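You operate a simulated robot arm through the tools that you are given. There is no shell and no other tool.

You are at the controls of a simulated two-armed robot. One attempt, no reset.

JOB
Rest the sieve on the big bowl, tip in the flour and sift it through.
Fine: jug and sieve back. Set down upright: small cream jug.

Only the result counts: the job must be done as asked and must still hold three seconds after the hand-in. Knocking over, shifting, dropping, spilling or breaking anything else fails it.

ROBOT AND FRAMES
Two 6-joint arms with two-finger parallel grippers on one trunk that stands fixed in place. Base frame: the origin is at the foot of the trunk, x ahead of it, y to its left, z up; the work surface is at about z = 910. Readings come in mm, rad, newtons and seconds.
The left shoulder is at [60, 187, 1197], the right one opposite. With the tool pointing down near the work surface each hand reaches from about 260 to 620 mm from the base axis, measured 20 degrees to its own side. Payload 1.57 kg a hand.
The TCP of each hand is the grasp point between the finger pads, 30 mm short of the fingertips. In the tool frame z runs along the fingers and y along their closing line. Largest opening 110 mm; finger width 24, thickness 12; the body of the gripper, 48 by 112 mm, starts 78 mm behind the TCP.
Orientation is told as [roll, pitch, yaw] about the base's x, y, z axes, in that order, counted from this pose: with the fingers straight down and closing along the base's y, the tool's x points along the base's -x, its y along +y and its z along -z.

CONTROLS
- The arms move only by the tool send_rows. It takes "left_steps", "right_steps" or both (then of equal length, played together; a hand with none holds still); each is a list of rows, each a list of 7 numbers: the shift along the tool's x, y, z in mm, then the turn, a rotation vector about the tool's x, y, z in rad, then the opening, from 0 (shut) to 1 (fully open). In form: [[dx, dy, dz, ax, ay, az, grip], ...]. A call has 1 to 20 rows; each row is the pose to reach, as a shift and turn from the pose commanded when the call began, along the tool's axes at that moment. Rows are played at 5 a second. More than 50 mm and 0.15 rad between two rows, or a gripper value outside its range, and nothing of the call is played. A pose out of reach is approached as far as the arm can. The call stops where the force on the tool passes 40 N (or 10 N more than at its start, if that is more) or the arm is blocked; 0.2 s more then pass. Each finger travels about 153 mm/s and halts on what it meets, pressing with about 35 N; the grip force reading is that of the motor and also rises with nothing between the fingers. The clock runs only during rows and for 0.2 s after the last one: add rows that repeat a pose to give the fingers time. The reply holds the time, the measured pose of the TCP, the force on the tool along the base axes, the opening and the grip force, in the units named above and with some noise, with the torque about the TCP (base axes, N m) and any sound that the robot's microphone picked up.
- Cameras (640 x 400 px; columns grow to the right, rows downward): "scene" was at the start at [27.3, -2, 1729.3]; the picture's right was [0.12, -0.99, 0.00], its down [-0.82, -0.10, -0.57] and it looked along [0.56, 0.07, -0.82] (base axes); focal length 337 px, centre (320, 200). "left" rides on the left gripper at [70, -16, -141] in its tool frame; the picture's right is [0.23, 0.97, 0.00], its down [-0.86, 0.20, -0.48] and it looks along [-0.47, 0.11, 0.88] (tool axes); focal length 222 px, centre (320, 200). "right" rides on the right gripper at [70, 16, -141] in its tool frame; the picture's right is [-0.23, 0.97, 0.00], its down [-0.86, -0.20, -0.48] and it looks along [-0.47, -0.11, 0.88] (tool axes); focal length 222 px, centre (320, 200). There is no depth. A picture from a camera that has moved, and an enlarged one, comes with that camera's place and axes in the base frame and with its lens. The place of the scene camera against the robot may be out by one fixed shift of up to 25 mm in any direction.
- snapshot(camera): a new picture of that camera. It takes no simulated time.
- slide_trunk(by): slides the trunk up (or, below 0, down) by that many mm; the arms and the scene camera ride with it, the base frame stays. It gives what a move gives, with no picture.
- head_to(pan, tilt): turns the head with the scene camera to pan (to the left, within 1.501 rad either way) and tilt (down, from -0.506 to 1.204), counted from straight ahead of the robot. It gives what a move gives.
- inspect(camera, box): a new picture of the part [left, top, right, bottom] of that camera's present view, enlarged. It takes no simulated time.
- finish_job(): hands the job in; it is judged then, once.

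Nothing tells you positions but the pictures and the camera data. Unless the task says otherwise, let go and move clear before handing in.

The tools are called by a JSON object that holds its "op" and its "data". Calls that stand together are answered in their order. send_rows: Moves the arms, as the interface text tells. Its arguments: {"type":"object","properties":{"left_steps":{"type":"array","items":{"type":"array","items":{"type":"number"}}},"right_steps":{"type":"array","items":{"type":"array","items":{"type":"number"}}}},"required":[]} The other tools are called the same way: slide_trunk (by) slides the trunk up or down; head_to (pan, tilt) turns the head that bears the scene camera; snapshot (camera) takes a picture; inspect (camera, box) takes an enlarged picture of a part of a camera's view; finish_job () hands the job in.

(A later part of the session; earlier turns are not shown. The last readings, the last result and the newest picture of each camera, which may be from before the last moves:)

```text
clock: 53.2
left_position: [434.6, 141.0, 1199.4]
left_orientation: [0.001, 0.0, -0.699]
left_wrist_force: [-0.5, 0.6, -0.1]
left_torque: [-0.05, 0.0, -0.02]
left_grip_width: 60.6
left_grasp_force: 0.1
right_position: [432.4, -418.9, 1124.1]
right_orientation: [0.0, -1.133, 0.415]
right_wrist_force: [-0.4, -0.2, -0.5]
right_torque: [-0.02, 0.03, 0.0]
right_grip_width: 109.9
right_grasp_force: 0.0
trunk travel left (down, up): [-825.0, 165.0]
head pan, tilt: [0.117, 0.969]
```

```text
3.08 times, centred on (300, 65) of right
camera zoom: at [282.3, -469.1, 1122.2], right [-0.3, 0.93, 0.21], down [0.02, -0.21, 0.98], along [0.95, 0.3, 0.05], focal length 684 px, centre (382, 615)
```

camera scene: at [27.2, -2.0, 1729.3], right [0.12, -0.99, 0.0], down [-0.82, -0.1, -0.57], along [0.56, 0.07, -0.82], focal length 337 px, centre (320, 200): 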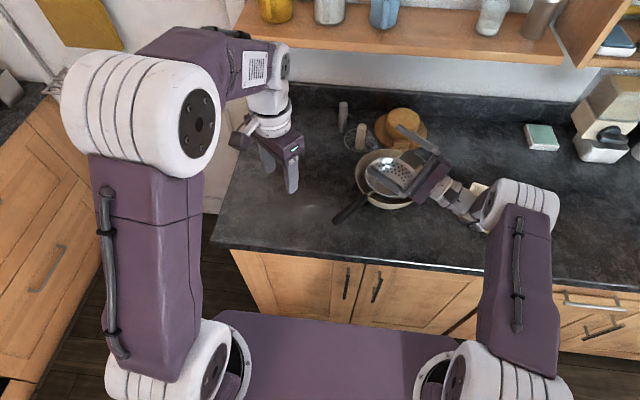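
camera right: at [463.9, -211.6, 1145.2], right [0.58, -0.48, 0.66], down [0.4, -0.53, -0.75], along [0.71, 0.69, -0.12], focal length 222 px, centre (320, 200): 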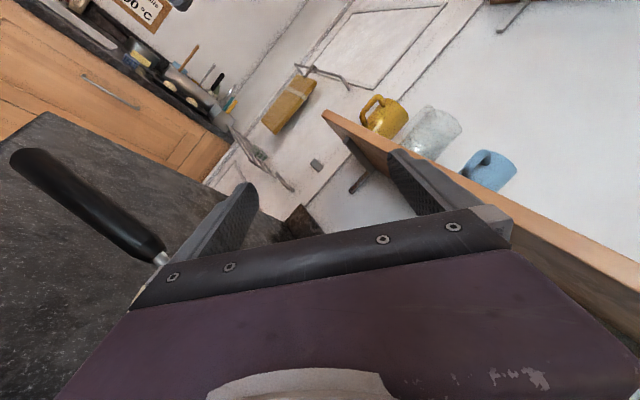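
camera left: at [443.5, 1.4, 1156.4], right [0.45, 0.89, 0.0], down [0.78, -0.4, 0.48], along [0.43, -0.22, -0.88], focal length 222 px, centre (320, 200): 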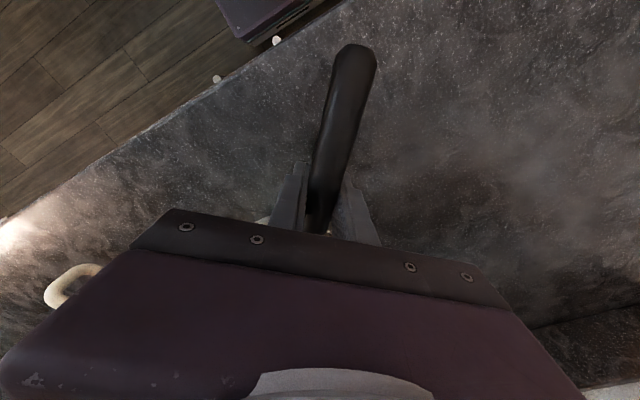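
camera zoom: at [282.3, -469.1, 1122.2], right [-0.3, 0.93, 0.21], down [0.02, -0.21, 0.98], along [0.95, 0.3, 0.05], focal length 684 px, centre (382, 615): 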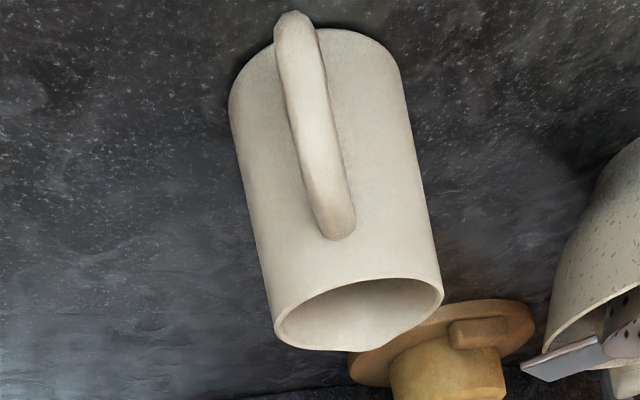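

{"op": "send_rows", "data": {"right_steps": [[30, 0, 14, 0, 0, 0, 1], [65, 0, 30.2, 0, 0, 0, 1], [100, 0, 46.5, 0, 0, 0, 1], [130, 0, 60.5, 0, 0, 0, 1], [147.4, 0, 68.6, 0, 0, 0, 1], [147.4, 0, 68.6, 0, 0, 0, 1]]}}

{"op": "inspect", "data": {"camera": "right", "box": [240, 100, 440, 250]}}

```text
clock: 54.6
left_position: [434.7, 140.6, 1199.8]
left_orientation: [-0.001, 0.001, -0.699]
left_wrist_force: [-0.8, 0.0, -0.9]
left_torque: [0.02, 0.04, 0.0]
left_grip_width: 60.5
left_grasp_force: 0.1
right_position: [433.9, -419.5, 962.4]
right_orientation: [0.001, -1.134, 0.413]
right_wrist_force: [0.0, -0.8, 0.2]
right_torque: [0.01, -0.02, -0.03]
right_grip_width: 110.2
right_grasp_force: 0.1
trunk travel left (down, up): [-825.0, 165.0]
head pan, tilt: [0.117, 0.969]
```

```text
2.67 times, centred on (340, 175) of right
camera zoom: at [283.3, -469.1, 959.6], right [-0.3, 0.93, 0.21], down [0.02, -0.21, 0.98], along [0.95, 0.3, 0.05], focal length 592 px, centre (267, 267)
```

zoom: 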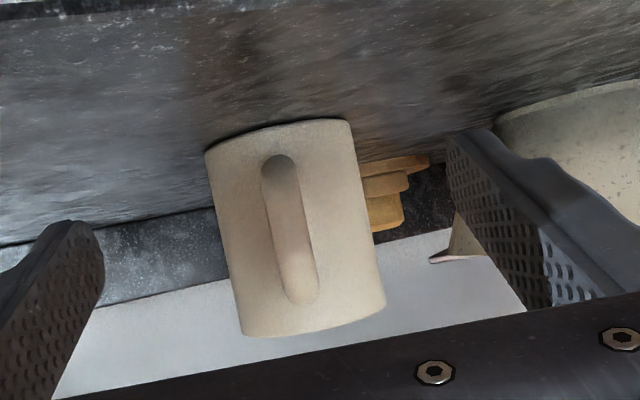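

Lined up again with the jug centred between the fingers. Advancing 140 mm to straddle the body slightly deeper than before.

{"op": "send_rows", "data": {"right_steps": [[-12.7, 0, 27.2, 0, 0, 0, 1], [-27.4, 0, 58.9, 0, 0, 0, 1], [-42.2, 0, 90.7, 0, 0, 0, 1], [-50.6, 0, 108.8, 0, 0, 0, 1], [-55.7, 0, 119.7, 0, 0, 0, 1], [-59.1, 0, 126.9, 0, 0, 0, 1], [-59.1, 0, 126.9, 0, 0, 0, 1]]}}

{"op": "inspect", "data": {"camera": "right", "box": [200, 60, 480, 260]}}

{"op": "inspect", "data": {"camera": "scene", "box": [430, 150, 560, 250]}}

```text
clock: 56.2
left_position: [434.7, 139.6, 1200.6]
left_orientation: [0.0, 0.0, -0.7]
left_wrist_force: [-0.6, -0.4, -0.5]
left_torque: [0.04, -0.01, 0.01]
left_grip_width: 60.5
left_grasp_force: 0.0
right_position: [561.8, -363.0, 963.1]
right_orientation: [0.004, -1.136, 0.411]
right_wrist_force: [0.3, -0.2, 0.0]
right_torque: [-0.01, -0.02, 0.03]
right_grip_width: 109.9
right_grasp_force: 0.1
trunk travel left (down, up): [-825.0, 165.0]
head pan, tilt: [0.117, 0.969]
```

```text
2.00 times, centred on (340, 160) of right
camera zoom: at [411.1, -412.4, 960.8], right [-0.3, 0.93, 0.21], down [0.02, -0.21, 0.98], along [0.95, 0.3, 0.05], focal length 444 px, centre (280, 280)
```

zoom: 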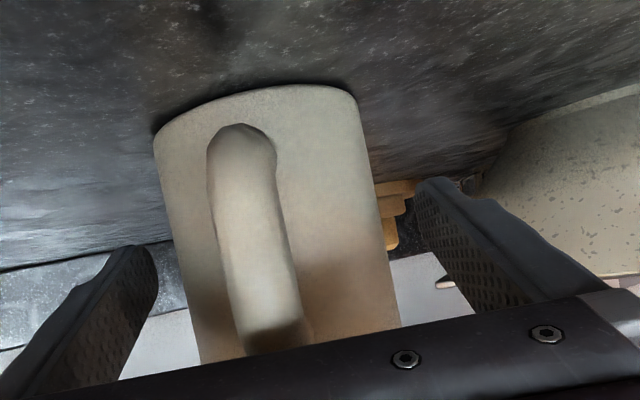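

```text
4.00 times, centred on (495, 200) of scene
camera zoom: at [27.2, -2.2, 1729.3], right [0.12, -0.99, 0.0], down [-0.82, -0.1, -0.57], along [0.56, 0.07, -0.82], focal length 1347 px, centre (-380, 200)
```

zoom: 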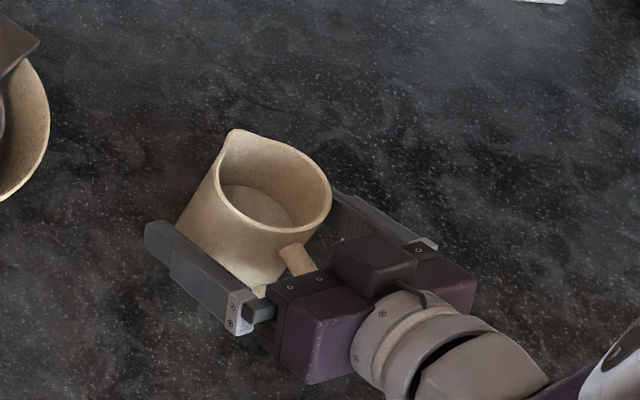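

Centred within 1 mm; moving 3 mm deeper and closing.

{"op": "send_rows", "data": {"right_steps": [[-1.3, -0.7, 2.7, 0, 0, 0, 1], [-1.3, -0.7, 2.7, 0, 0, 0, 0.85], [-1.3, -0.7, 2.7, 0, 0, 0, 0.75], [-1.3, -0.7, 2.7, 0, 0, 0, 0.68], [-1.3, -0.7, 2.7, 0, 0, 0, 0.5], [-1.3, -0.7, 2.7, 0, 0, 0, 0.2], [-1.3, -0.7, 2.7, 0, 0, 0, 0], [-1.3, -0.7, 2.7, 0, 0, 0, 0]]}}

{"op": "send_rows", "data": {"right_steps": [[-9, 0, -4.2, 0, 0, 0, 0], [-27, 0, -12.6, 0, 0, 0, 0], [-50, 0, -23.3, 0, 0, 0, 0], [-75, 0, -35, 0, 0, 0, 0], [-100, 0, -46.5, 0, 0, 0, 0], [-118, 0, -55, 0, 0, 0, 0], [-124, 0, -57.7, 0, 0, 0, 0], [-124, 0, -57.7, 0, 0, 0, 0]]}}

{"op": "inspect", "data": {"camera": "right", "box": [200, 60, 480, 260]}}

{"op": "inspect", "data": {"camera": "scene", "box": [340, 90, 580, 250]}}

```text
clock: 58.0
left_position: [433.3, 140.3, 1198.9]
left_orientation: [0.0, 0.0, -0.7]
left_wrist_force: [0.8, 1.0, 0.2]
left_torque: [-0.01, -0.01, -0.01]
left_grip_width: 60.3
left_grasp_force: 0.0
right_position: [564.3, -361.2, 962.7]
right_orientation: [0.0, -1.133, 0.411]
right_wrist_force: [-1.3, -1.0, -0.3]
right_torque: [-0.02, -0.04, -0.01]
right_grip_width: 74.3
right_grasp_force: 35.1
trunk travel left (down, up): [-825.0, 165.0]
head pan, tilt: [0.117, 0.969]
```

```text
clock: 59.8
left_position: [435.0, 140.6, 1199.2]
left_orientation: [-0.001, 0.001, -0.699]
left_wrist_force: [0.3, -0.3, 0.6]
left_torque: [-0.02, -0.01, -0.01]
left_grip_width: 60.4
left_grasp_force: 0.0
right_position: [564.7, -362.8, 1098.2]
right_orientation: [0.003, -1.133, 0.411]
right_wrist_force: [-0.7, -0.1, -1.3]
right_torque: [-0.02, -0.03, 0.01]
right_grip_width: 74.4
right_grasp_force: 35.0
trunk travel left (down, up): [-825.0, 165.0]
head pan, tilt: [0.117, 0.969]
```

```text
2.00 times, centred on (340, 160) of right
camera zoom: at [413.6, -412.5, 1096.5], right [-0.3, 0.93, 0.21], down [0.02, -0.21, 0.98], along [0.95, 0.3, 0.05], focal length 444 px, centre (280, 280)
```

zoom: 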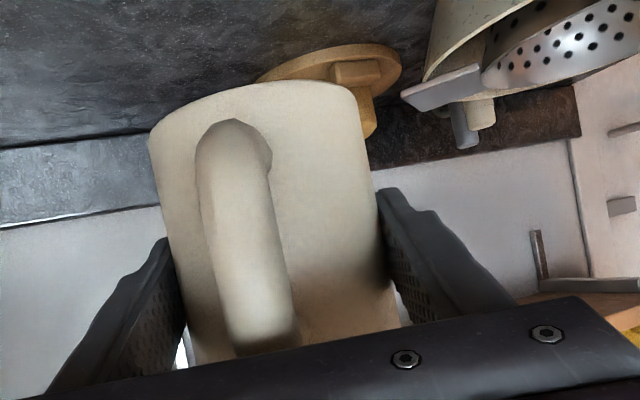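

```text
2.50 times, centred on (460, 170) of scene
camera zoom: at [27.7, -2.3, 1729.3], right [0.12, -0.99, 0.0], down [-0.82, -0.1, -0.57], along [0.56, 0.07, -0.82], focal length 842 px, centre (-30, 275)
```

zoom: 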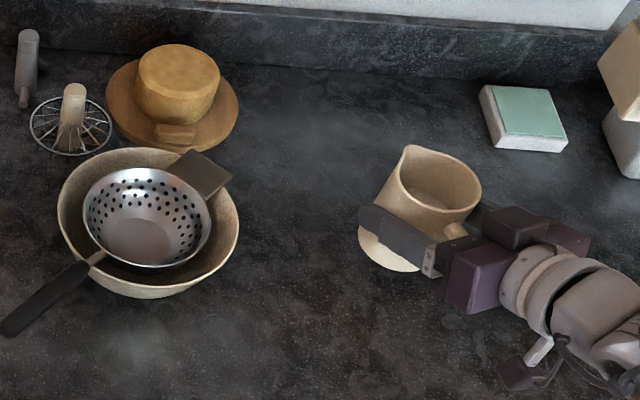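

The jug is lifted and upright. Carrying it over the sieve's right side to the near-left side, staying about 45 mm above the sieve.

{"op": "send_rows", "data": {"right_steps": [[-1.5, 7.2, 3.2, -0.009, 0, -0.004, 0], [-4.9, 23.9, 10.7, -0.031, 0, -0.014, 0], [-9.3, 45.4, 20.3, -0.058, 0, -0.027, 0], [-14.2, 69.2, 30.9, -0.089, 0, -0.042, 0], [-19, 93.1, 41.6, -0.12, 0, -0.056, 0], [-24.4, 119.4, 53.3, -0.154, 0, -0.072, 0], [-29.8, 145.6, 65, -0.187, 0, -0.088, 0], [-34.6, 169.5, 75.7, -0.218, 0, -0.102, 0], [-39.5, 193.3, 86.3, -0.249, 0, -0.116, 0], [-43.9, 214.8, 95.9, -0.276, 0, -0.129, 0], [-47.3, 231.5, 103.4, -0.298, 0, -0.139, 0], [-48.8, 238.7, 106.6, -0.307, 0, -0.1437, 0], [-48.8, 238.7, 106.6, -0.307, 0, -0.1437, 0]]}}

{"op": "inspect", "data": {"camera": "scene", "box": [300, 70, 540, 230]}}

{"op": "snapshot", "data": {"camera": "right"}}

{"op": "snapshot", "data": {"camera": "left"}}

```text
clock: 62.6
left_position: [433.9, 140.8, 1199.7]
left_orientation: [0.0, 0.001, -0.699]
left_wrist_force: [0.5, -0.1, 0.9]
left_torque: [0.0, -0.02, -0.01]
left_grip_width: 60.6
left_grasp_force: 0.0
right_position: [576.3, -96.5, 1099.2]
right_orientation: [0.002, -1.135, 0.752]
right_wrist_force: [0.1, -0.1, -2.0]
right_torque: [0.05, 0.01, 0.02]
right_grip_width: 74.2
right_grasp_force: 34.9
trunk travel left (down, up): [-825.0, 165.0]
head pan, tilt: [0.117, 0.969]
```

```text
2.50 times, centred on (420, 150) of scene
camera zoom: at [27.7, -2.2, 1729.3], right [0.12, -0.99, 0.0], down [-0.82, -0.1, -0.57], along [0.56, 0.07, -0.82], focal length 842 px, centre (70, 325)
```

zoom: 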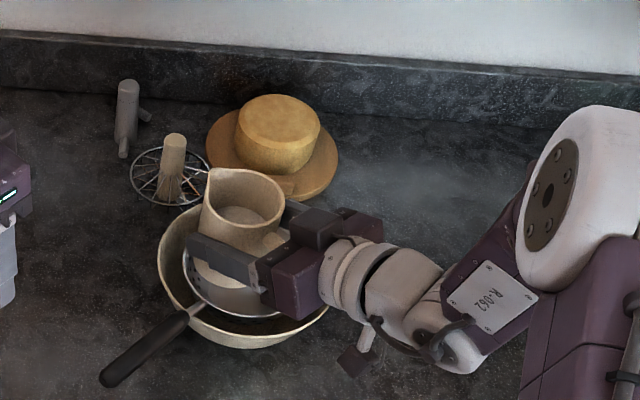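

```text
taken
camera right: at [449.6, -193.0, 1096.5], right [-0.6, 0.78, 0.21], down [0.09, -0.2, 0.98], along [0.8, 0.6, 0.05], focal length 222 px, centre (320, 200)
```

right: 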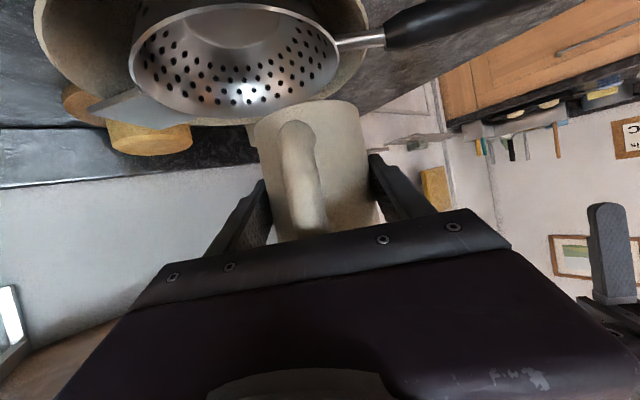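

```text
taken
camera left: at [370.0, 172.6, 1341.2], right [0.45, 0.89, 0.0], down [0.78, -0.4, 0.48], along [0.43, -0.22, -0.88], focal length 222 px, centre (320, 200)
```

left: 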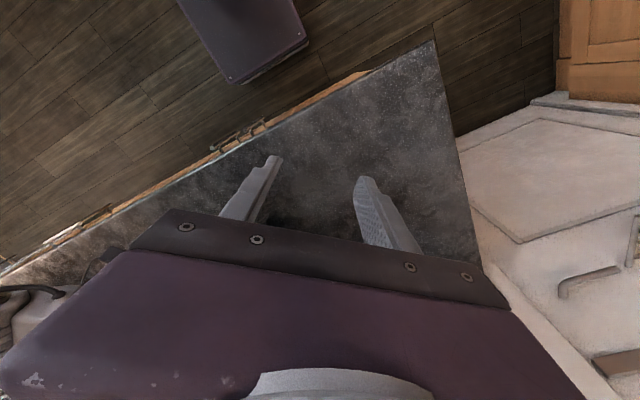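

The jug is upright on the near-left side of the sieve with its tilt direction across the sieve centre. Tilting to about 52° first and checking.

{"op": "send_rows", "data": {"right_steps": [[0, 0, 0, -0.0424, 0, 0.0906, 0], [0, 0, 0, -0.0848, 0, 0.1811, 0], [0, 0, 0, -0.1272, 0, 0.2717, 0], [0, 0, 0, -0.1696, 0, 0.3623, 0], [0, 0, 0, -0.212, 0, 0.4529, 0], [0, 0, 0, -0.2544, 0, 0.5434, 0], [0, 0, 0, -0.2968, 0, 0.634, 0], [0, 0, 0, -0.3392, 0, 0.7246, 0], [0, 0, 0, -0.3816, 0, 0.8151, 0], [0, 0, 0, -0.3816, 0, 0.8151, 0]]}}

{"op": "inspect", "data": {"camera": "scene", "box": [320, 90, 480, 220]}}

{"op": "snapshot", "data": {"camera": "right"}}

```text
clock: 64.8
left_position: [433.8, 140.2, 1199.7]
left_orientation: [0.003, -0.001, -0.699]
left_wrist_force: [0.0, 0.2, 0.9]
left_torque: [0.02, 0.02, 0.01]
left_grip_width: 60.6
left_grasp_force: 0.0
right_position: [575.0, -96.4, 1099.6]
right_orientation: [1.248, -0.598, -0.279]
right_wrist_force: [0.4, -0.4, -2.1]
right_torque: [0.01, -0.03, -0.01]
right_grip_width: 74.3
right_grasp_force: 34.9
trunk travel left (down, up): [-825.0, 165.0]
head pan, tilt: [0.117, 0.969]
```

```text
3.08 times, centred on (400, 155) of scene
camera zoom: at [27.6, -2.0, 1729.3], right [0.12, -0.99, 0.0], down [-0.82, -0.1, -0.57], along [0.56, 0.07, -0.82], focal length 1036 px, centre (74, 338)
```

zoom: 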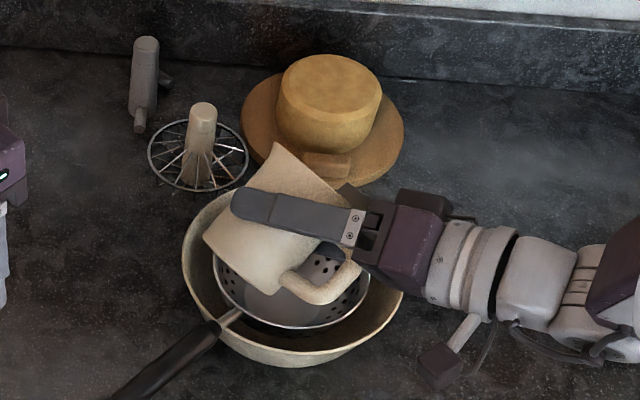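

```text
taken
camera right: at [452.4, -195.7, 1110.7], right [-0.23, 0.39, 0.89], down [0.56, -0.7, 0.45], along [0.8, 0.6, -0.05], focal length 222 px, centre (320, 200)
```

right: 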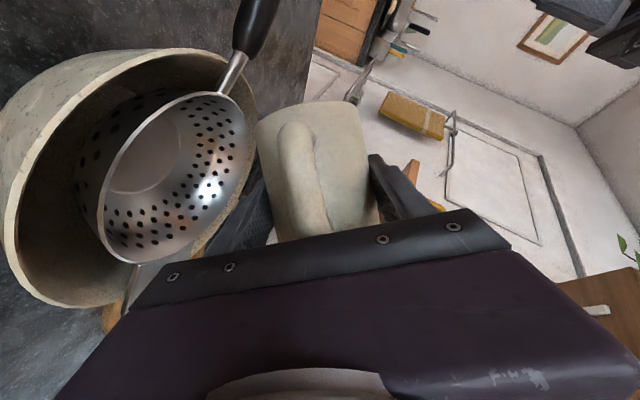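

Geometry checks out: the lip is over the sieve's centre. Continuing slowly to about 92° with a pause.

{"op": "send_rows", "data": {"right_steps": [[0, 0, 0, -0.0297, 0, 0.0634, 0], [0, 0, 0, -0.0594, 0, 0.1268, 0], [0, 0, 0, -0.089, 0, 0.1902, 0], [0, 0, 0, -0.1187, 0, 0.2536, 0], [0, 0, 0, -0.1484, 0, 0.317, 0], [0, 0, 0, -0.1781, 0, 0.3804, 0], [0, 0, 0, -0.2078, 0, 0.4438, 0], [0, 0, 0, -0.2374, 0, 0.5072, 0], [0, 0, 0, -0.2671, 0, 0.5706, 0], [0, 0, 0, -0.2968, 0, 0.634, 0], [0, 0, 0, -0.2968, 0, 0.634, 0], [0, 0, 0, -0.2968, 0, 0.634, 0], [0, 0, 0, -0.2968, 0, 0.634, 0], [0, 0, 0, -0.2968, 0, 0.634, 0]]}}

{"op": "inspect", "data": {"camera": "scene", "box": [320, 90, 480, 220]}}

{"op": "snapshot", "data": {"camera": "right"}}

```text
clock: 67.8
left_position: [432.9, 139.8, 1199.6]
left_orientation: [0.001, 0.0, -0.701]
left_wrist_force: [0.2, 0.0, 1.2]
left_torque: [0.03, 0.01, -0.02]
left_grip_width: 60.3
left_grasp_force: 0.1
right_position: [575.1, -96.2, 1098.9]
right_orientation: [1.585, 0.025, -0.379]
right_wrist_force: [-0.6, 0.2, -1.3]
right_torque: [-0.01, -0.01, -0.03]
right_grip_width: 73.6
right_grasp_force: 34.8
trunk travel left (down, up): [-825.0, 165.0]
head pan, tilt: [0.117, 0.969]
```

```text
3.08 times, centred on (400, 155) of scene
camera zoom: at [27.5, -2.1, 1729.3], right [0.12, -0.99, 0.0], down [-0.82, -0.1, -0.57], along [0.56, 0.07, -0.82], focal length 1036 px, centre (74, 338)
```

zoom: 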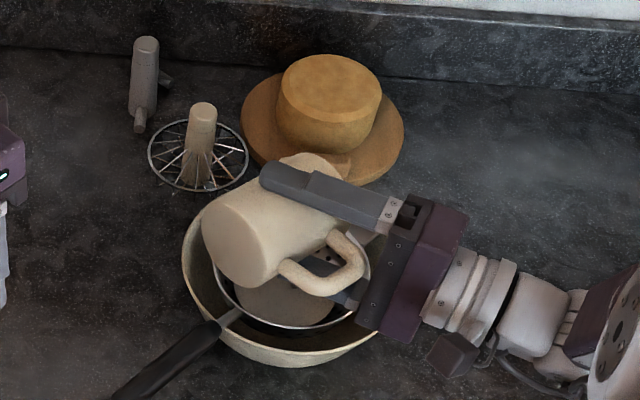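

```text
taken
camera right: at [458.6, -203.5, 1116.1], right [0.23, -0.11, 0.97], down [0.61, -0.76, -0.23], along [0.76, 0.65, -0.11], focal length 222 px, centre (320, 200)
```

right: 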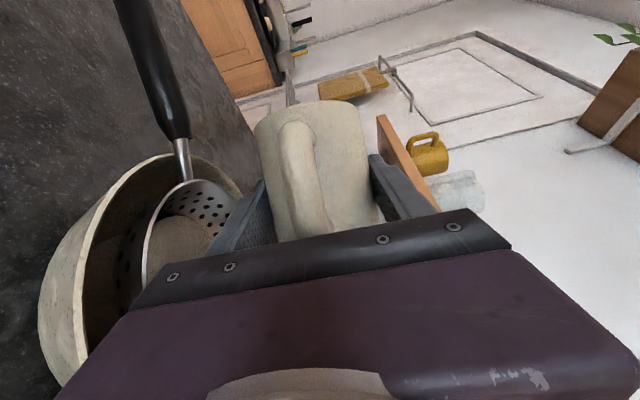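

{"op": "inspect", "data": {"camera": "right", "box": [30, 130, 290, 340]}}

{"op": "inspect", "data": {"camera": "scene", "box": [360, 130, 440, 210]}}

```text
1.90 times, centred on (160, 235) of right
camera zoom: at [458.6, -203.5, 1116.1], right [0.23, -0.11, 0.97], down [0.61, -0.76, -0.23], along [0.76, 0.65, -0.11], focal length 423 px, centre (625, 133)
```

zoom: 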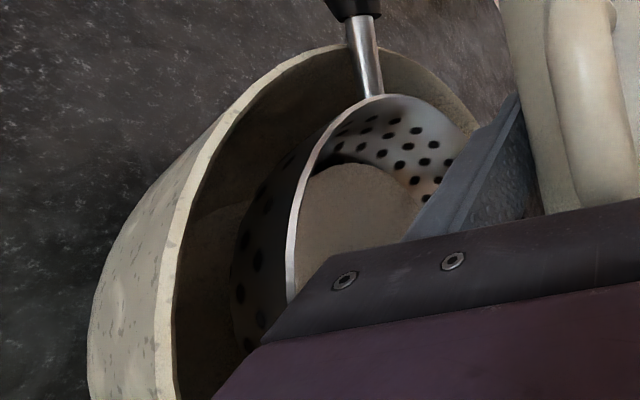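

```text
5.00 times, centred on (400, 170) of scene
camera zoom: at [27.5, -2.1, 1729.3], right [0.12, -0.99, 0.0], down [-0.82, -0.1, -0.57], along [0.56, 0.07, -0.82], focal length 1684 px, centre (-80, 350)
```

zoom: 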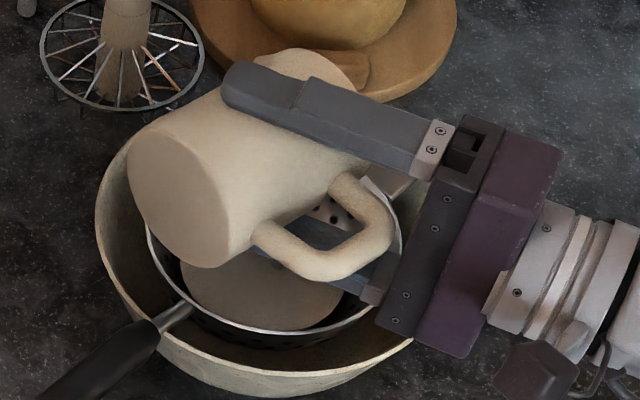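

Flour is visibly pooling in the sieve and the jug has lightened. Continuing to about 127° and holding to empty the jug.

{"op": "send_rows", "data": {"right_steps": [[0, 0, 0, -0.0339, 0, 0.0725, 0], [0, 0, 0, -0.0678, 0, 0.1449, 0], [0, 0, 0, -0.1018, 0, 0.2174, 0], [0, 0, 0, -0.1357, 0, 0.2898, 0], [0, 0, 0, -0.1696, 0, 0.3623, 0], [0, 0, 0, -0.2035, 0, 0.4347, 0], [0, 0, 0, -0.2332, 0, 0.4981, 0], [0, 0, 0, -0.2586, 0, 0.5525, 0], [0, 0, 0, -0.2586, 0, 0.5525, 0], [0, 0, 0, -0.2586, 0, 0.5525, 0], [0, 0, 0, -0.2586, 0, 0.5525, 0], [0, 0, 0, -0.2586, 0, 0.5525, 0], [0, 0, 0, -0.2586, 0, 0.5525, 0], [0, 0, 0, -0.2586, 0, 0.5525, 0], [0, 0, 0, -0.2586, 0, 0.5525, 0]]}}

{"op": "snapshot", "data": {"camera": "right"}}

{"op": "inspect", "data": {"camera": "scene", "box": [350, 120, 450, 210]}}

```text
clock: 71.0
left_position: [434.0, 140.4, 1198.7]
left_orientation: [0.001, -0.001, -0.7]
left_wrist_force: [-0.1, 0.0, -0.3]
left_torque: [-0.01, 0.01, 0.02]
left_grip_width: 60.5
left_grasp_force: 0.0
right_position: [576.0, -96.4, 1099.4]
right_orientation: [1.876, 0.57, -0.288]
right_wrist_force: [-0.5, -0.1, -1.5]
right_torque: [0.04, 0.0, 0.02]
right_grip_width: 74.2
right_grasp_force: 34.9
trunk travel left (down, up): [-825.0, 165.0]
head pan, tilt: [0.117, 0.969]
```

```text
taken
camera right: at [465.8, -210.3, 1114.6], right [0.58, -0.48, 0.66], down [0.4, -0.53, -0.74], along [0.71, 0.7, -0.12], focal length 222 px, centre (320, 200)
```

right: 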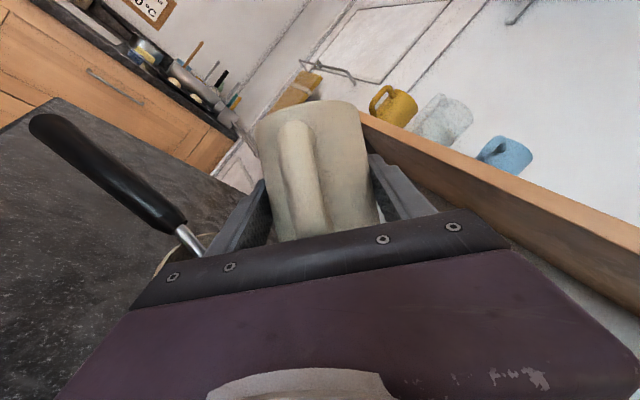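

```text
4.44 times, centred on (400, 165) of scene
camera zoom: at [27.5, -2.1, 1729.3], right [0.12, -0.99, 0.0], down [-0.82, -0.1, -0.57], along [0.56, 0.07, -0.82], focal length 1497 px, centre (-36, 356)
```

zoom: 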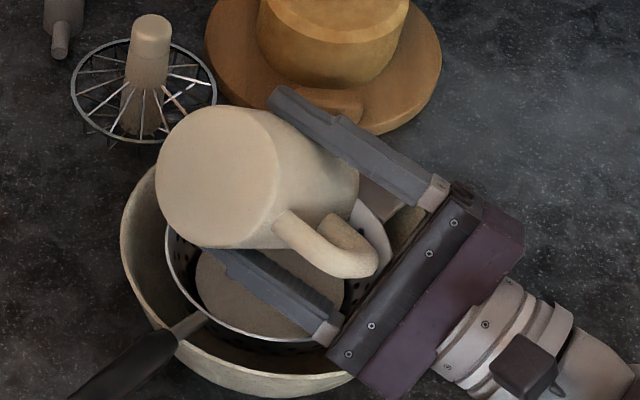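

The jug is inverted well past horizontal. After the hold I'll roll it back upright and look inside it.

{"op": "send_rows", "data": {"right_steps": [[0, 0, 0, 0, 0, 0, 0], [0, 0, 0, 0, 0, 0, 0], [0, 0, 0, 0, 0, 0, 0], [0, 0, 0, 0.055, 0, -0.1178, 0], [0, 0, 0, 0.11, 0, -0.2356, 0], [0, 0, 0, 0.165, 0, -0.3534, 0], [0, 0, 0, 0.22, 0, -0.4712, 0], [0, 0, 0, 0.275, 0, -0.589, 0], [0, 0, 0, 0.33, 0, -0.7068, 0], [0, 0, 0, 0.385, 0, -0.8246, 0], [0, 0, 0, 0.44, 0, -0.9424, 0], [0, 0, 0, 0.495, 0, -1.0602, 0], [0, 0, 0, 0.55, 0, -1.178, 0], [0, 0, 0, 0.605, 0, -1.2958, 0], [0, 0, 0, 0.66, 0, -1.4136, 0], [0, 0, 0, 0.715, 0, -1.5314, 0], [0, 0, 0, 0.77, 0, -1.6492, 0], [0, 0, 0, 0.825, 0, -1.767, 0], [0, 0, 0, 0.88, 0, -1.8848, 0], [0, 0, 0, 0.935, 0, -2.0026, 0]]}}

{"op": "inspect", "data": {"camera": "scene", "box": [340, 90, 460, 210]}}

{"op": "snapshot", "data": {"camera": "right"}}

```text
clock: 75.2
left_position: [433.9, 140.4, 1200.7]
left_orientation: [-0.001, 0.002, -0.699]
left_wrist_force: [0.2, 1.0, -0.2]
left_torque: [0.0, 0.04, 0.0]
left_grip_width: 60.3
left_grasp_force: 0.1
right_position: [575.6, -97.0, 1098.7]
right_orientation: [-0.002, -1.134, 0.756]
right_wrist_force: [0.5, 0.2, -0.8]
right_torque: [0.04, 0.0, -0.01]
right_grip_width: 73.9
right_grasp_force: 34.7
trunk travel left (down, up): [-825.0, 165.0]
head pan, tilt: [0.117, 0.969]
```

```text
3.33 times, centred on (400, 150) of scene
camera zoom: at [27.3, -1.6, 1729.3], right [0.12, -0.99, 0.0], down [-0.82, -0.1, -0.57], along [0.56, 0.07, -0.82], focal length 1123 px, centre (53, 367)
```

zoom: 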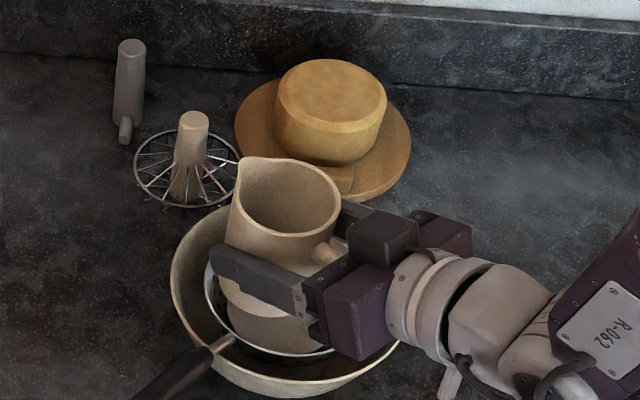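

```text
taken
camera right: at [449.8, -193.7, 1096.1], right [-0.6, 0.78, 0.21], down [0.08, -0.19, 0.98], along [0.8, 0.6, 0.05], focal length 222 px, centre (320, 200)
```

right: 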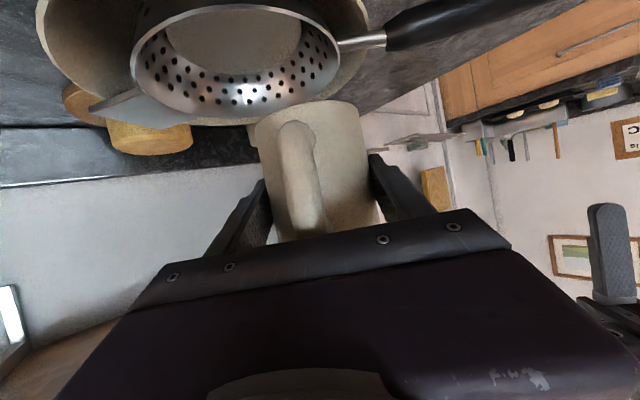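

{"op": "inspect", "data": {"camera": "scene", "box": [400, 130, 450, 170]}}

{"op": "inspect", "data": {"camera": "right", "box": [60, 0, 400, 130]}}

```text
10.00 times, centred on (425, 150) of scene
camera zoom: at [27.3, -1.6, 1729.3], right [0.12, -0.99, 0.0], down [-0.82, -0.1, -0.57], along [0.56, 0.07, -0.82], focal length 3368 px, centre (-730, 700)
```

zoom: 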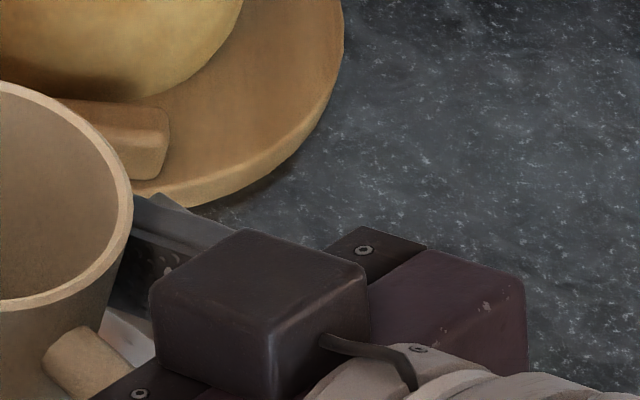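

```text
1.88 times, centred on (230, 65) of right
camera zoom: at [449.8, -193.7, 1096.1], right [-0.6, 0.78, 0.21], down [0.08, -0.19, 0.98], along [0.8, 0.6, 0.05], focal length 418 px, centre (489, 454)
```

zoom: 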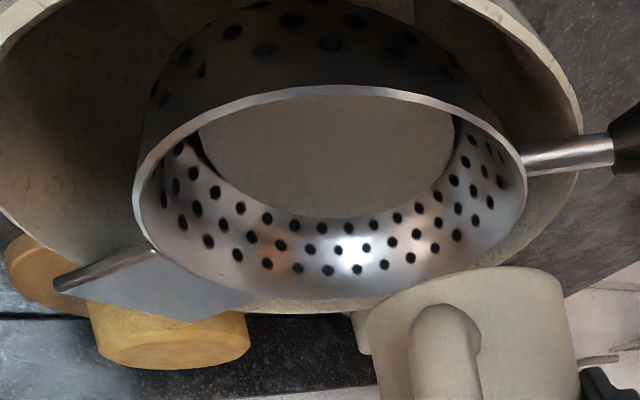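

{"op": "inspect", "data": {"camera": "scene", "box": [400, 130, 450, 180]}}

{"op": "inspect", "data": {"camera": "scene", "box": [405, 135, 475, 185]}}

{"op": "inspect", "data": {"camera": "scene", "box": [395, 130, 475, 200]}}

```text
8.00 times, centred on (425, 155) of scene
camera zoom: at [27.3, -1.6, 1729.3], right [0.12, -0.99, 0.0], down [-0.82, -0.1, -0.57], along [0.56, 0.07, -0.82], focal length 2694 px, centre (-520, 560)
```

zoom: 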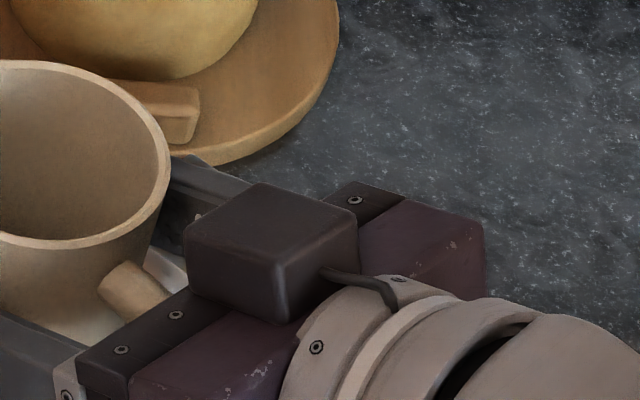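

```text
8.00 times, centred on (440, 160) of scene
camera zoom: at [27.3, -1.6, 1729.3], right [0.12, -0.99, 0.0], down [-0.82, -0.1, -0.57], along [0.56, 0.07, -0.82], focal length 2694 px, centre (-640, 520)
```

zoom: 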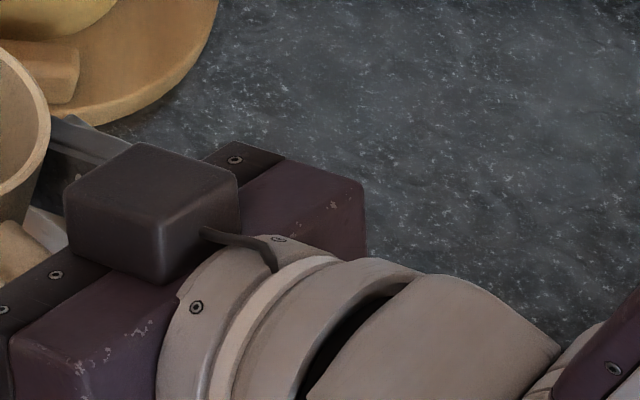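

```text
5.71 times, centred on (435, 165) of scene
camera zoom: at [27.3, -1.6, 1729.3], right [0.12, -0.99, 0.0], down [-0.82, -0.1, -0.57], along [0.56, 0.07, -0.82], focal length 1924 px, centre (-337, 400)
```

zoom: 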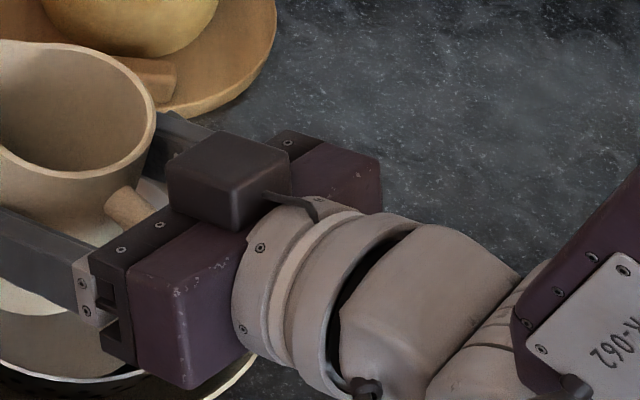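

{"op": "inspect", "data": {"camera": "scene", "box": [366, 132, 414, 162]}}

{"op": "inspect", "data": {"camera": "scene", "box": [350, 150, 420, 210]}}

```text
13.33 times, centred on (390, 147) of scene
camera zoom: at [27.3, -1.6, 1729.3], right [0.12, -0.99, 0.0], down [-0.82, -0.1, -0.57], along [0.56, 0.07, -0.82], focal length 4490 px, centre (-613, 907)
```

zoom: 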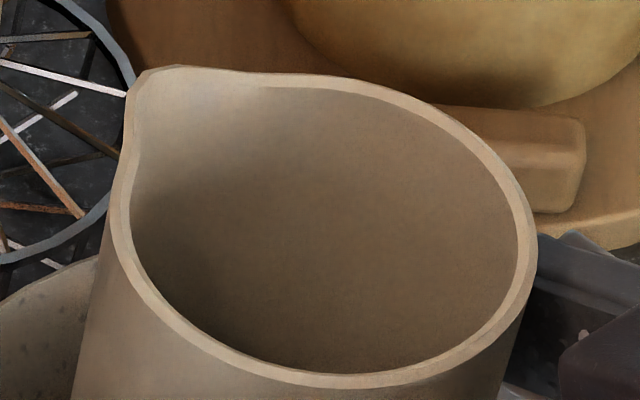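

```text
6.67 times, centred on (385, 180) of scene
camera zoom: at [27.3, -1.6, 1729.3], right [0.12, -0.99, 0.0], down [-0.82, -0.1, -0.57], along [0.56, 0.07, -0.82], focal length 2245 px, centre (-113, 333)
```

zoom: 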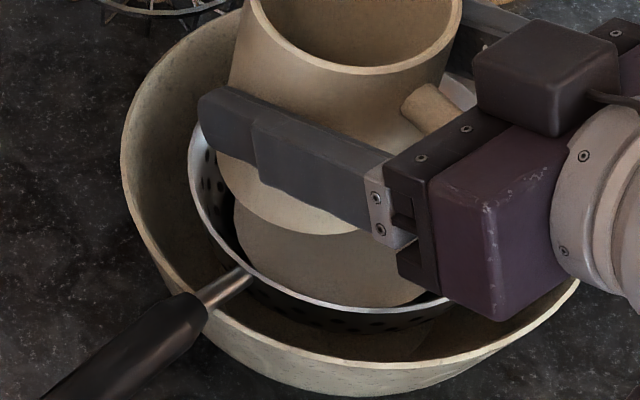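

The jug looks empty and the flour lies in the sieve. I'll carry the jug back upright to its original spot.

{"op": "send_rows", "data": {"right_steps": [[2.4, -5.6, -5.2, 0.009, 0, 0.004, 0], [8.1, -18.5, -17.2, 0.031, 0, 0.015, 0], [16.2, -37, -34.3, 0.063, 0, 0.029, 0], [25.1, -57.4, -53.2, 0.097, 0, 0.045, 0], [34, -77.8, -72.1, 0.131, 0, 0.061, 0], [42.9, -98.2, -91, 0.166, 0, 0.077, 0], [51.8, -118.5, -109.9, 0.2, 0, 0.093, 0], [60.7, -138.9, -128.8, 0.234, 0, 0.11, 0], [68.8, -157.4, -145.9, 0.266, 0, 0.124, 0], [76.1, -174.1, -161.4, 0.294, 0, 0.137, 0], [80.9, -185.2, -171.7, 0.3126, 0, 0.146, 0], [80.9, -185.2, -171.7, 0.3126, 0, 0.146, 0]]}}

{"op": "inspect", "data": {"camera": "scene", "box": [340, 90, 580, 250]}}

{"op": "inspect", "data": {"camera": "right", "box": [200, 60, 480, 260]}}

```text
clock: 77.8
left_position: [434.3, 140.4, 1198.3]
left_orientation: [-0.001, 0.0, -0.701]
left_wrist_force: [0.6, -0.5, -0.2]
left_torque: [-0.01, 0.0, 0.04]
left_grip_width: 60.6
left_grasp_force: 0.0
right_position: [563.8, -362.5, 1096.5]
right_orientation: [0.005, -1.134, 0.404]
right_wrist_force: [0.3, -0.1, -2.0]
right_torque: [0.01, 0.02, -0.01]
right_grip_width: 74.1
right_grasp_force: 35.4
trunk travel left (down, up): [-825.0, 165.0]
head pan, tilt: [0.117, 0.969]
```

```text
2.50 times, centred on (460, 170) of scene
camera zoom: at [27.6, -1.9, 1729.3], right [0.12, -0.99, 0.0], down [-0.82, -0.1, -0.57], along [0.56, 0.07, -0.82], focal length 842 px, centre (-30, 275)
```

zoom: 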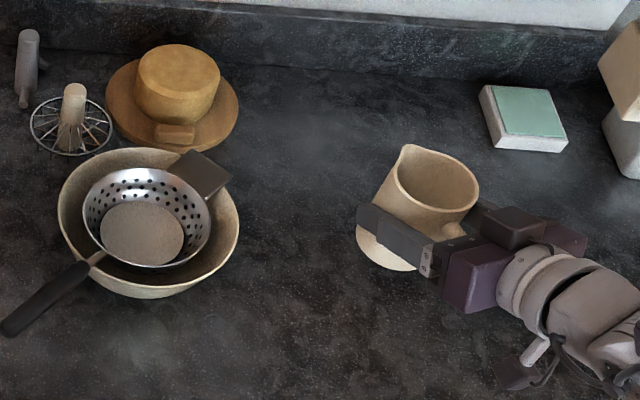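

```text
2.00 times, centred on (340, 160) of right
camera zoom: at [414.3, -410.3, 1095.0], right [-0.3, 0.93, 0.21], down [0.01, -0.21, 0.98], along [0.95, 0.3, 0.05], focal length 444 px, centre (280, 280)
```

zoom: 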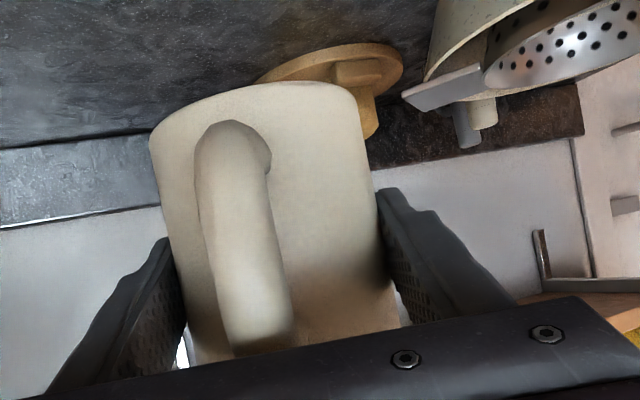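

The sieve holds the flour and the jug is empty. Lowering the jug to the counter.

{"op": "send_rows", "data": {"right_steps": [[18.1, 0, 8.5, 0, 0, 0, 0], [45.3, 0, 21.2, 0, 0, 0, 0], [72.5, 0, 33.8, 0, 0, 0, 0], [95, 0, 44.4, 0, 0, 0, 0], [108.7, 0, 50.8, 0, 0, 0, 0], [115.1, 0, 53.7, 0, 0, 0, 0], [118.7, 0, 55.4, 0, 0, 0, 0], [118.7, 0, 55.4, 0, 0, 0, 0]]}}

{"op": "send_rows", "data": {"right_steps": [[0.9, 0, 0.4, 0, 0, 0, 0], [1.8, 0, 0.8, 0, 0, 0, 0], [1.8, 0, 0.8, 0, 0, 0, 0]]}}

```text
clock: 79.6
left_position: [433.5, 140.2, 1200.2]
left_orientation: [0.001, 0.001, -0.699]
left_wrist_force: [0.5, -0.7, -0.4]
left_torque: [0.01, 0.0, -0.02]
left_grip_width: 60.6
left_grasp_force: 0.1
right_position: [564.2, -361.0, 967.1]
right_orientation: [0.004, -1.134, 0.406]
right_wrist_force: [-0.1, 0.8, -1.6]
right_torque: [0.01, -0.01, -0.01]
right_grip_width: 74.1
right_grasp_force: 35.5
trunk travel left (down, up): [-825.0, 165.0]
head pan, tilt: [0.117, 0.969]
```

```text
clock: 80.4
left_position: [434.6, 139.6, 1199.6]
left_orientation: [0.001, 0.0, -0.701]
left_wrist_force: [-0.1, -0.5, 0.0]
left_torque: [-0.01, 0.0, 0.02]
left_grip_width: 60.4
left_grasp_force: 0.2
right_position: [565.3, -361.1, 964.9]
right_orientation: [0.002, -1.138, 0.407]
right_wrist_force: [0.4, 0.3, 0.0]
right_torque: [-0.04, -0.02, -0.04]
right_grip_width: 74.0
right_grasp_force: 34.9
trunk travel left (down, up): [-825.0, 165.0]
head pan, tilt: [0.117, 0.969]
```

{"op": "send_rows", "data": {"right_steps": [[0.9, 0, 0.4, 0, 0, 0, 0], [0.9, 0, 0.4, 0, 0, 0, 0]]}}

{"op": "inspect", "data": {"camera": "right", "box": [200, 60, 480, 260]}}

```text
clock: 81.0
left_position: [434.2, 140.8, 1199.3]
left_orientation: [0.0, -0.001, -0.701]
left_wrist_force: [0.3, 1.1, 0.1]
left_torque: [-0.02, -0.06, -0.01]
left_grip_width: 60.4
left_grasp_force: 0.1
right_position: [564.0, -361.7, 964.1]
right_orientation: [0.005, -1.134, 0.406]
right_wrist_force: [-0.2, 0.3, -0.3]
right_torque: [-0.01, 0.0, -0.01]
right_grip_width: 74.1
right_grasp_force: 34.6
trunk travel left (down, up): [-825.0, 165.0]
head pan, tilt: [0.117, 0.969]
```

```text
2.00 times, centred on (340, 160) of right
camera zoom: at [413.2, -410.0, 961.0], right [-0.3, 0.93, 0.21], down [0.01, -0.21, 0.98], along [0.95, 0.3, 0.05], focal length 444 px, centre (280, 280)
```

zoom: 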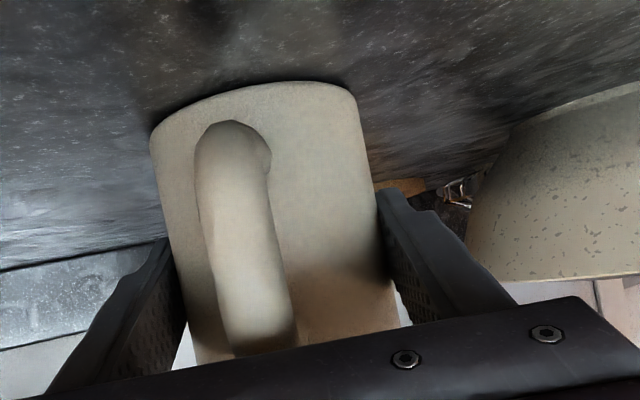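

{"op": "send_rows", "data": {"right_steps": [[0.9, 0, 0.4, 0, 0, 0, 0], [0.9, 0, 0.4, 0, 0, 0, 0]]}}

{"op": "send_rows", "data": {"right_steps": [[0.7, 0, 0.3, 0, 0, 0, 0], [0.7, 0, 0.3, 0, 0, 0, 0]]}}

```text
clock: 81.6
left_position: [434.3, 139.7, 1198.9]
left_orientation: [0.0, 0.001, -0.7]
left_wrist_force: [-0.6, 0.9, -0.5]
left_torque: [0.0, -0.04, 0.02]
left_grip_width: 60.3
left_grasp_force: 0.1
right_position: [564.4, -361.1, 963.8]
right_orientation: [0.001, -1.137, 0.408]
right_wrist_force: [1.3, -1.1, 4.4]
right_torque: [-0.13, 0.02, 0.04]
right_grip_width: 74.0
right_grasp_force: 35.4
trunk travel left (down, up): [-825.0, 165.0]
head pan, tilt: [0.117, 0.969]
```

```text
clock: 82.2
left_position: [433.0, 139.9, 1201.0]
left_orientation: [0.0, -0.002, -0.698]
left_wrist_force: [-0.3, -0.5, 0.1]
left_torque: [-0.01, 0.03, 0.01]
left_grip_width: 60.4
left_grasp_force: 0.1
right_position: [563.8, -360.6, 963.6]
right_orientation: [0.0, -1.139, 0.411]
right_wrist_force: [1.1, -2.5, 10.6]
right_torque: [-0.22, 0.15, 0.07]
right_grip_width: 74.0
right_grasp_force: 35.1
trunk travel left (down, up): [-825.0, 165.0]
head pan, tilt: [0.117, 0.969]
```

The jug is on the counter. Easing the pressure, opening and backing out.

{"op": "send_rows", "data": {"right_steps": [[-0.9, 0, -0.4, 0, 0, 0, 0], [-0.9, 0, -0.4, 0, 0, 0, 0.72], [-0.9, 0, -0.4, 0, 0, 0, 0.85], [-0.9, 0, -0.4, 0, 0, 0, 1], [-0.9, 0, -0.4, 0, 0, 0, 1]]}}

{"op": "send_rows", "data": {"right_steps": [[10.6, 0, -22.7, 0, 0, 0, 1], [25.4, 0, -54.4, 0, 0, 0, 1], [42.3, 0, -90.6, 0, 0, 0, 1], [59.3, 0, -126.8, 0, 0, 0, 1], [59.3, 0, -126.8, 0, 0, 0, 1]]}}

{"op": "inspect", "data": {"camera": "scene", "box": [420, 140, 580, 260]}}

{"op": "inspect", "data": {"camera": "right", "box": [240, 100, 440, 250]}}

```text
clock: 83.4
left_position: [434.3, 141.0, 1199.4]
left_orientation: [0.0, -0.002, -0.7]
left_wrist_force: [0.4, 0.1, 0.8]
left_torque: [-0.01, -0.03, 0.03]
left_grip_width: 60.6
left_grasp_force: 0.0
right_position: [564.3, -361.0, 963.6]
right_orientation: [0.004, -1.136, 0.407]
right_wrist_force: [0.0, -0.4, 0.1]
right_torque: [-0.01, 0.0, 0.01]
right_grip_width: 110.0
right_grasp_force: 0.1
trunk travel left (down, up): [-825.0, 165.0]
head pan, tilt: [0.117, 0.969]
```

```text
clock: 84.6
left_position: [433.7, 140.3, 1199.2]
left_orientation: [0.001, 0.0, -0.701]
left_wrist_force: [1.3, 0.7, -1.0]
left_torque: [0.01, 0.02, -0.01]
left_grip_width: 60.3
left_grasp_force: 0.0
right_position: [435.9, -415.3, 962.5]
right_orientation: [0.005, -1.133, 0.406]
right_wrist_force: [0.6, -1.0, -0.5]
right_torque: [-0.02, -0.03, -0.01]
right_grip_width: 110.0
right_grasp_force: 0.1
trunk travel left (down, up): [-825.0, 165.0]
head pan, tilt: [0.117, 0.969]
```

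```text
3.33 times, centred on (500, 200) of scene
camera zoom: at [28.0, -1.7, 1729.3], right [0.12, -0.99, 0.0], down [-0.82, -0.1, -0.57], along [0.56, 0.07, -0.82], focal length 1123 px, centre (-280, 200)
```

zoom: 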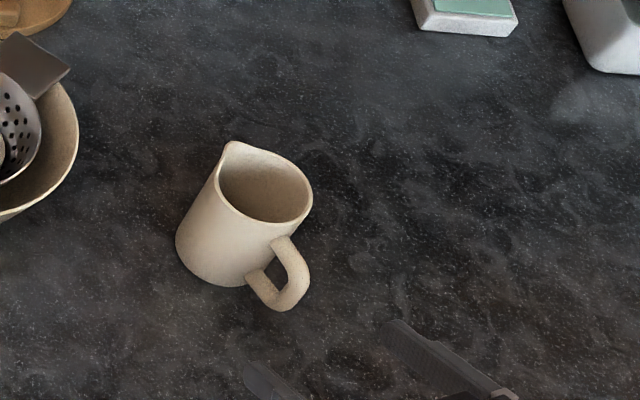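

```text
2.67 times, centred on (340, 175) of right
camera zoom: at [286.2, -464.2, 959.3], right [-0.3, 0.93, 0.21], down [0.01, -0.21, 0.98], along [0.95, 0.3, 0.05], focal length 592 px, centre (267, 267)
```

zoom: 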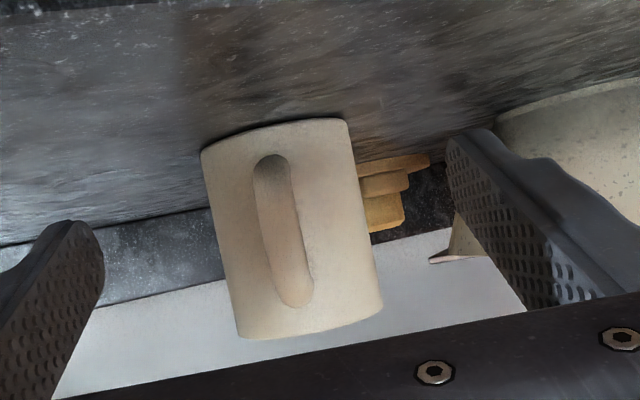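

The jug stands upright and empty on its spot. Now the right hand rises away and the left hand returns above the sieve handle.

{"op": "send_rows", "data": {"left_steps": [[-16, -8, 0, 0, 0, 0, 0.55], [-41, -21, 0, 0, 0, 0, 0.55], [-76, -38, 5, 0, 0, 0, 0.55], [-110, -55, 15, 0, 0, 0, 0.55], [-141, -70, 28, 0, 0, 0, 0.55], [-160, -80, 36, 0, 0, 0, 0.55], [-166, -83, 40, 0, 0, 0, 0.55], [-166, -83, 40, 0, 0, 0, 0.55]], "right_steps": [[-18, 0, -8.5, 0, 0, 0, 1], [-45, 0, -21, 0, 0, 0, 1], [-80, 0, -37, 0, 0, 0, 1], [-115, 0, -54, 0, 0, 0, 1], [-145, 0, -68, 0, 0, 0, 1], [-145, 0, -68, 0, 0, 0, 1], [-145, 0, -68, 0, 0, 0, 1], [-145, 0, -68, 0, 0, 0, 1]]}}

{"op": "inspect", "data": {"camera": "scene", "box": [310, 100, 470, 230]}}

{"op": "snapshot", "data": {"camera": "left"}}

{"op": "inspect", "data": {"camera": "right", "box": [330, 0, 530, 150]}}

```text
clock: 86.4
left_position: [507.0, -28.6, 1159.5]
left_orientation: [0.0, 0.0, -0.701]
left_wrist_force: [-0.3, -0.3, -0.3]
left_torque: [-0.02, -0.04, -0.01]
left_grip_width: 60.9
left_grasp_force: 0.2
right_position: [435.7, -417.1, 1124.4]
right_orientation: [0.003, -1.136, 0.406]
right_wrist_force: [0.2, -0.3, 0.8]
right_torque: [0.01, 0.0, 0.01]
right_grip_width: 110.2
right_grasp_force: 0.0
trunk travel left (down, up): [-825.0, 165.0]
head pan, tilt: [0.117, 0.969]
```

```text
3.08 times, centred on (390, 165) of scene
camera zoom: at [27.0, -1.7, 1729.3], right [0.12, -0.99, 0.0], down [-0.82, -0.1, -0.57], along [0.56, 0.07, -0.82], focal length 1036 px, centre (105, 308)
```

zoom: 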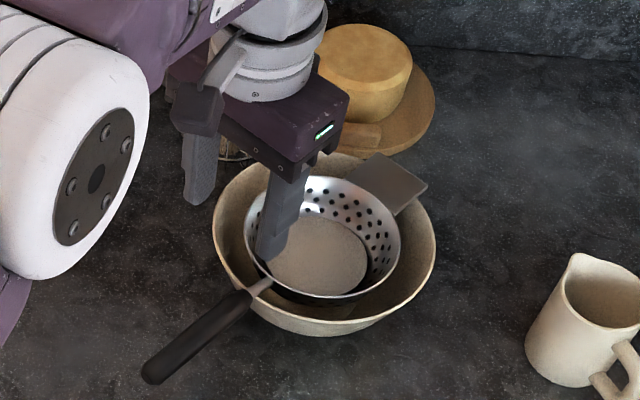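

```text
taken
camera left: at [442.7, 3.6, 1301.4], right [0.45, 0.89, 0.0], down [0.78, -0.4, 0.48], along [0.43, -0.22, -0.88], focal length 222 px, centre (320, 200)
```

left: 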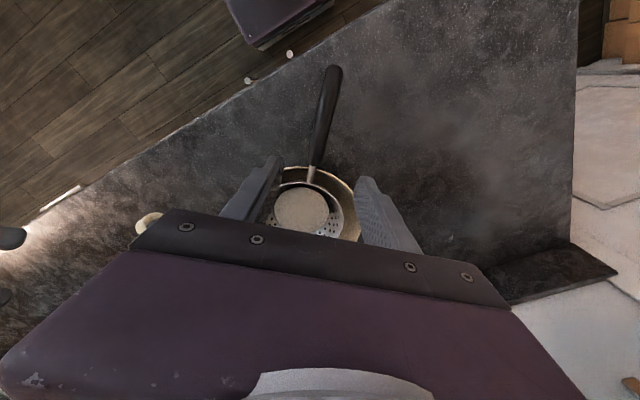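

```text
2.67 times, centred on (430, 75) of right
camera zoom: at [283.7, -466.1, 1121.3], right [-0.3, 0.93, 0.21], down [0.01, -0.21, 0.98], along [0.95, 0.3, 0.05], focal length 592 px, centre (27, 533)
```

zoom: 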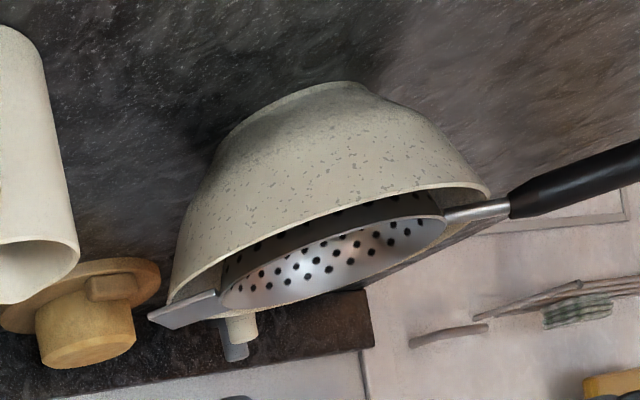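

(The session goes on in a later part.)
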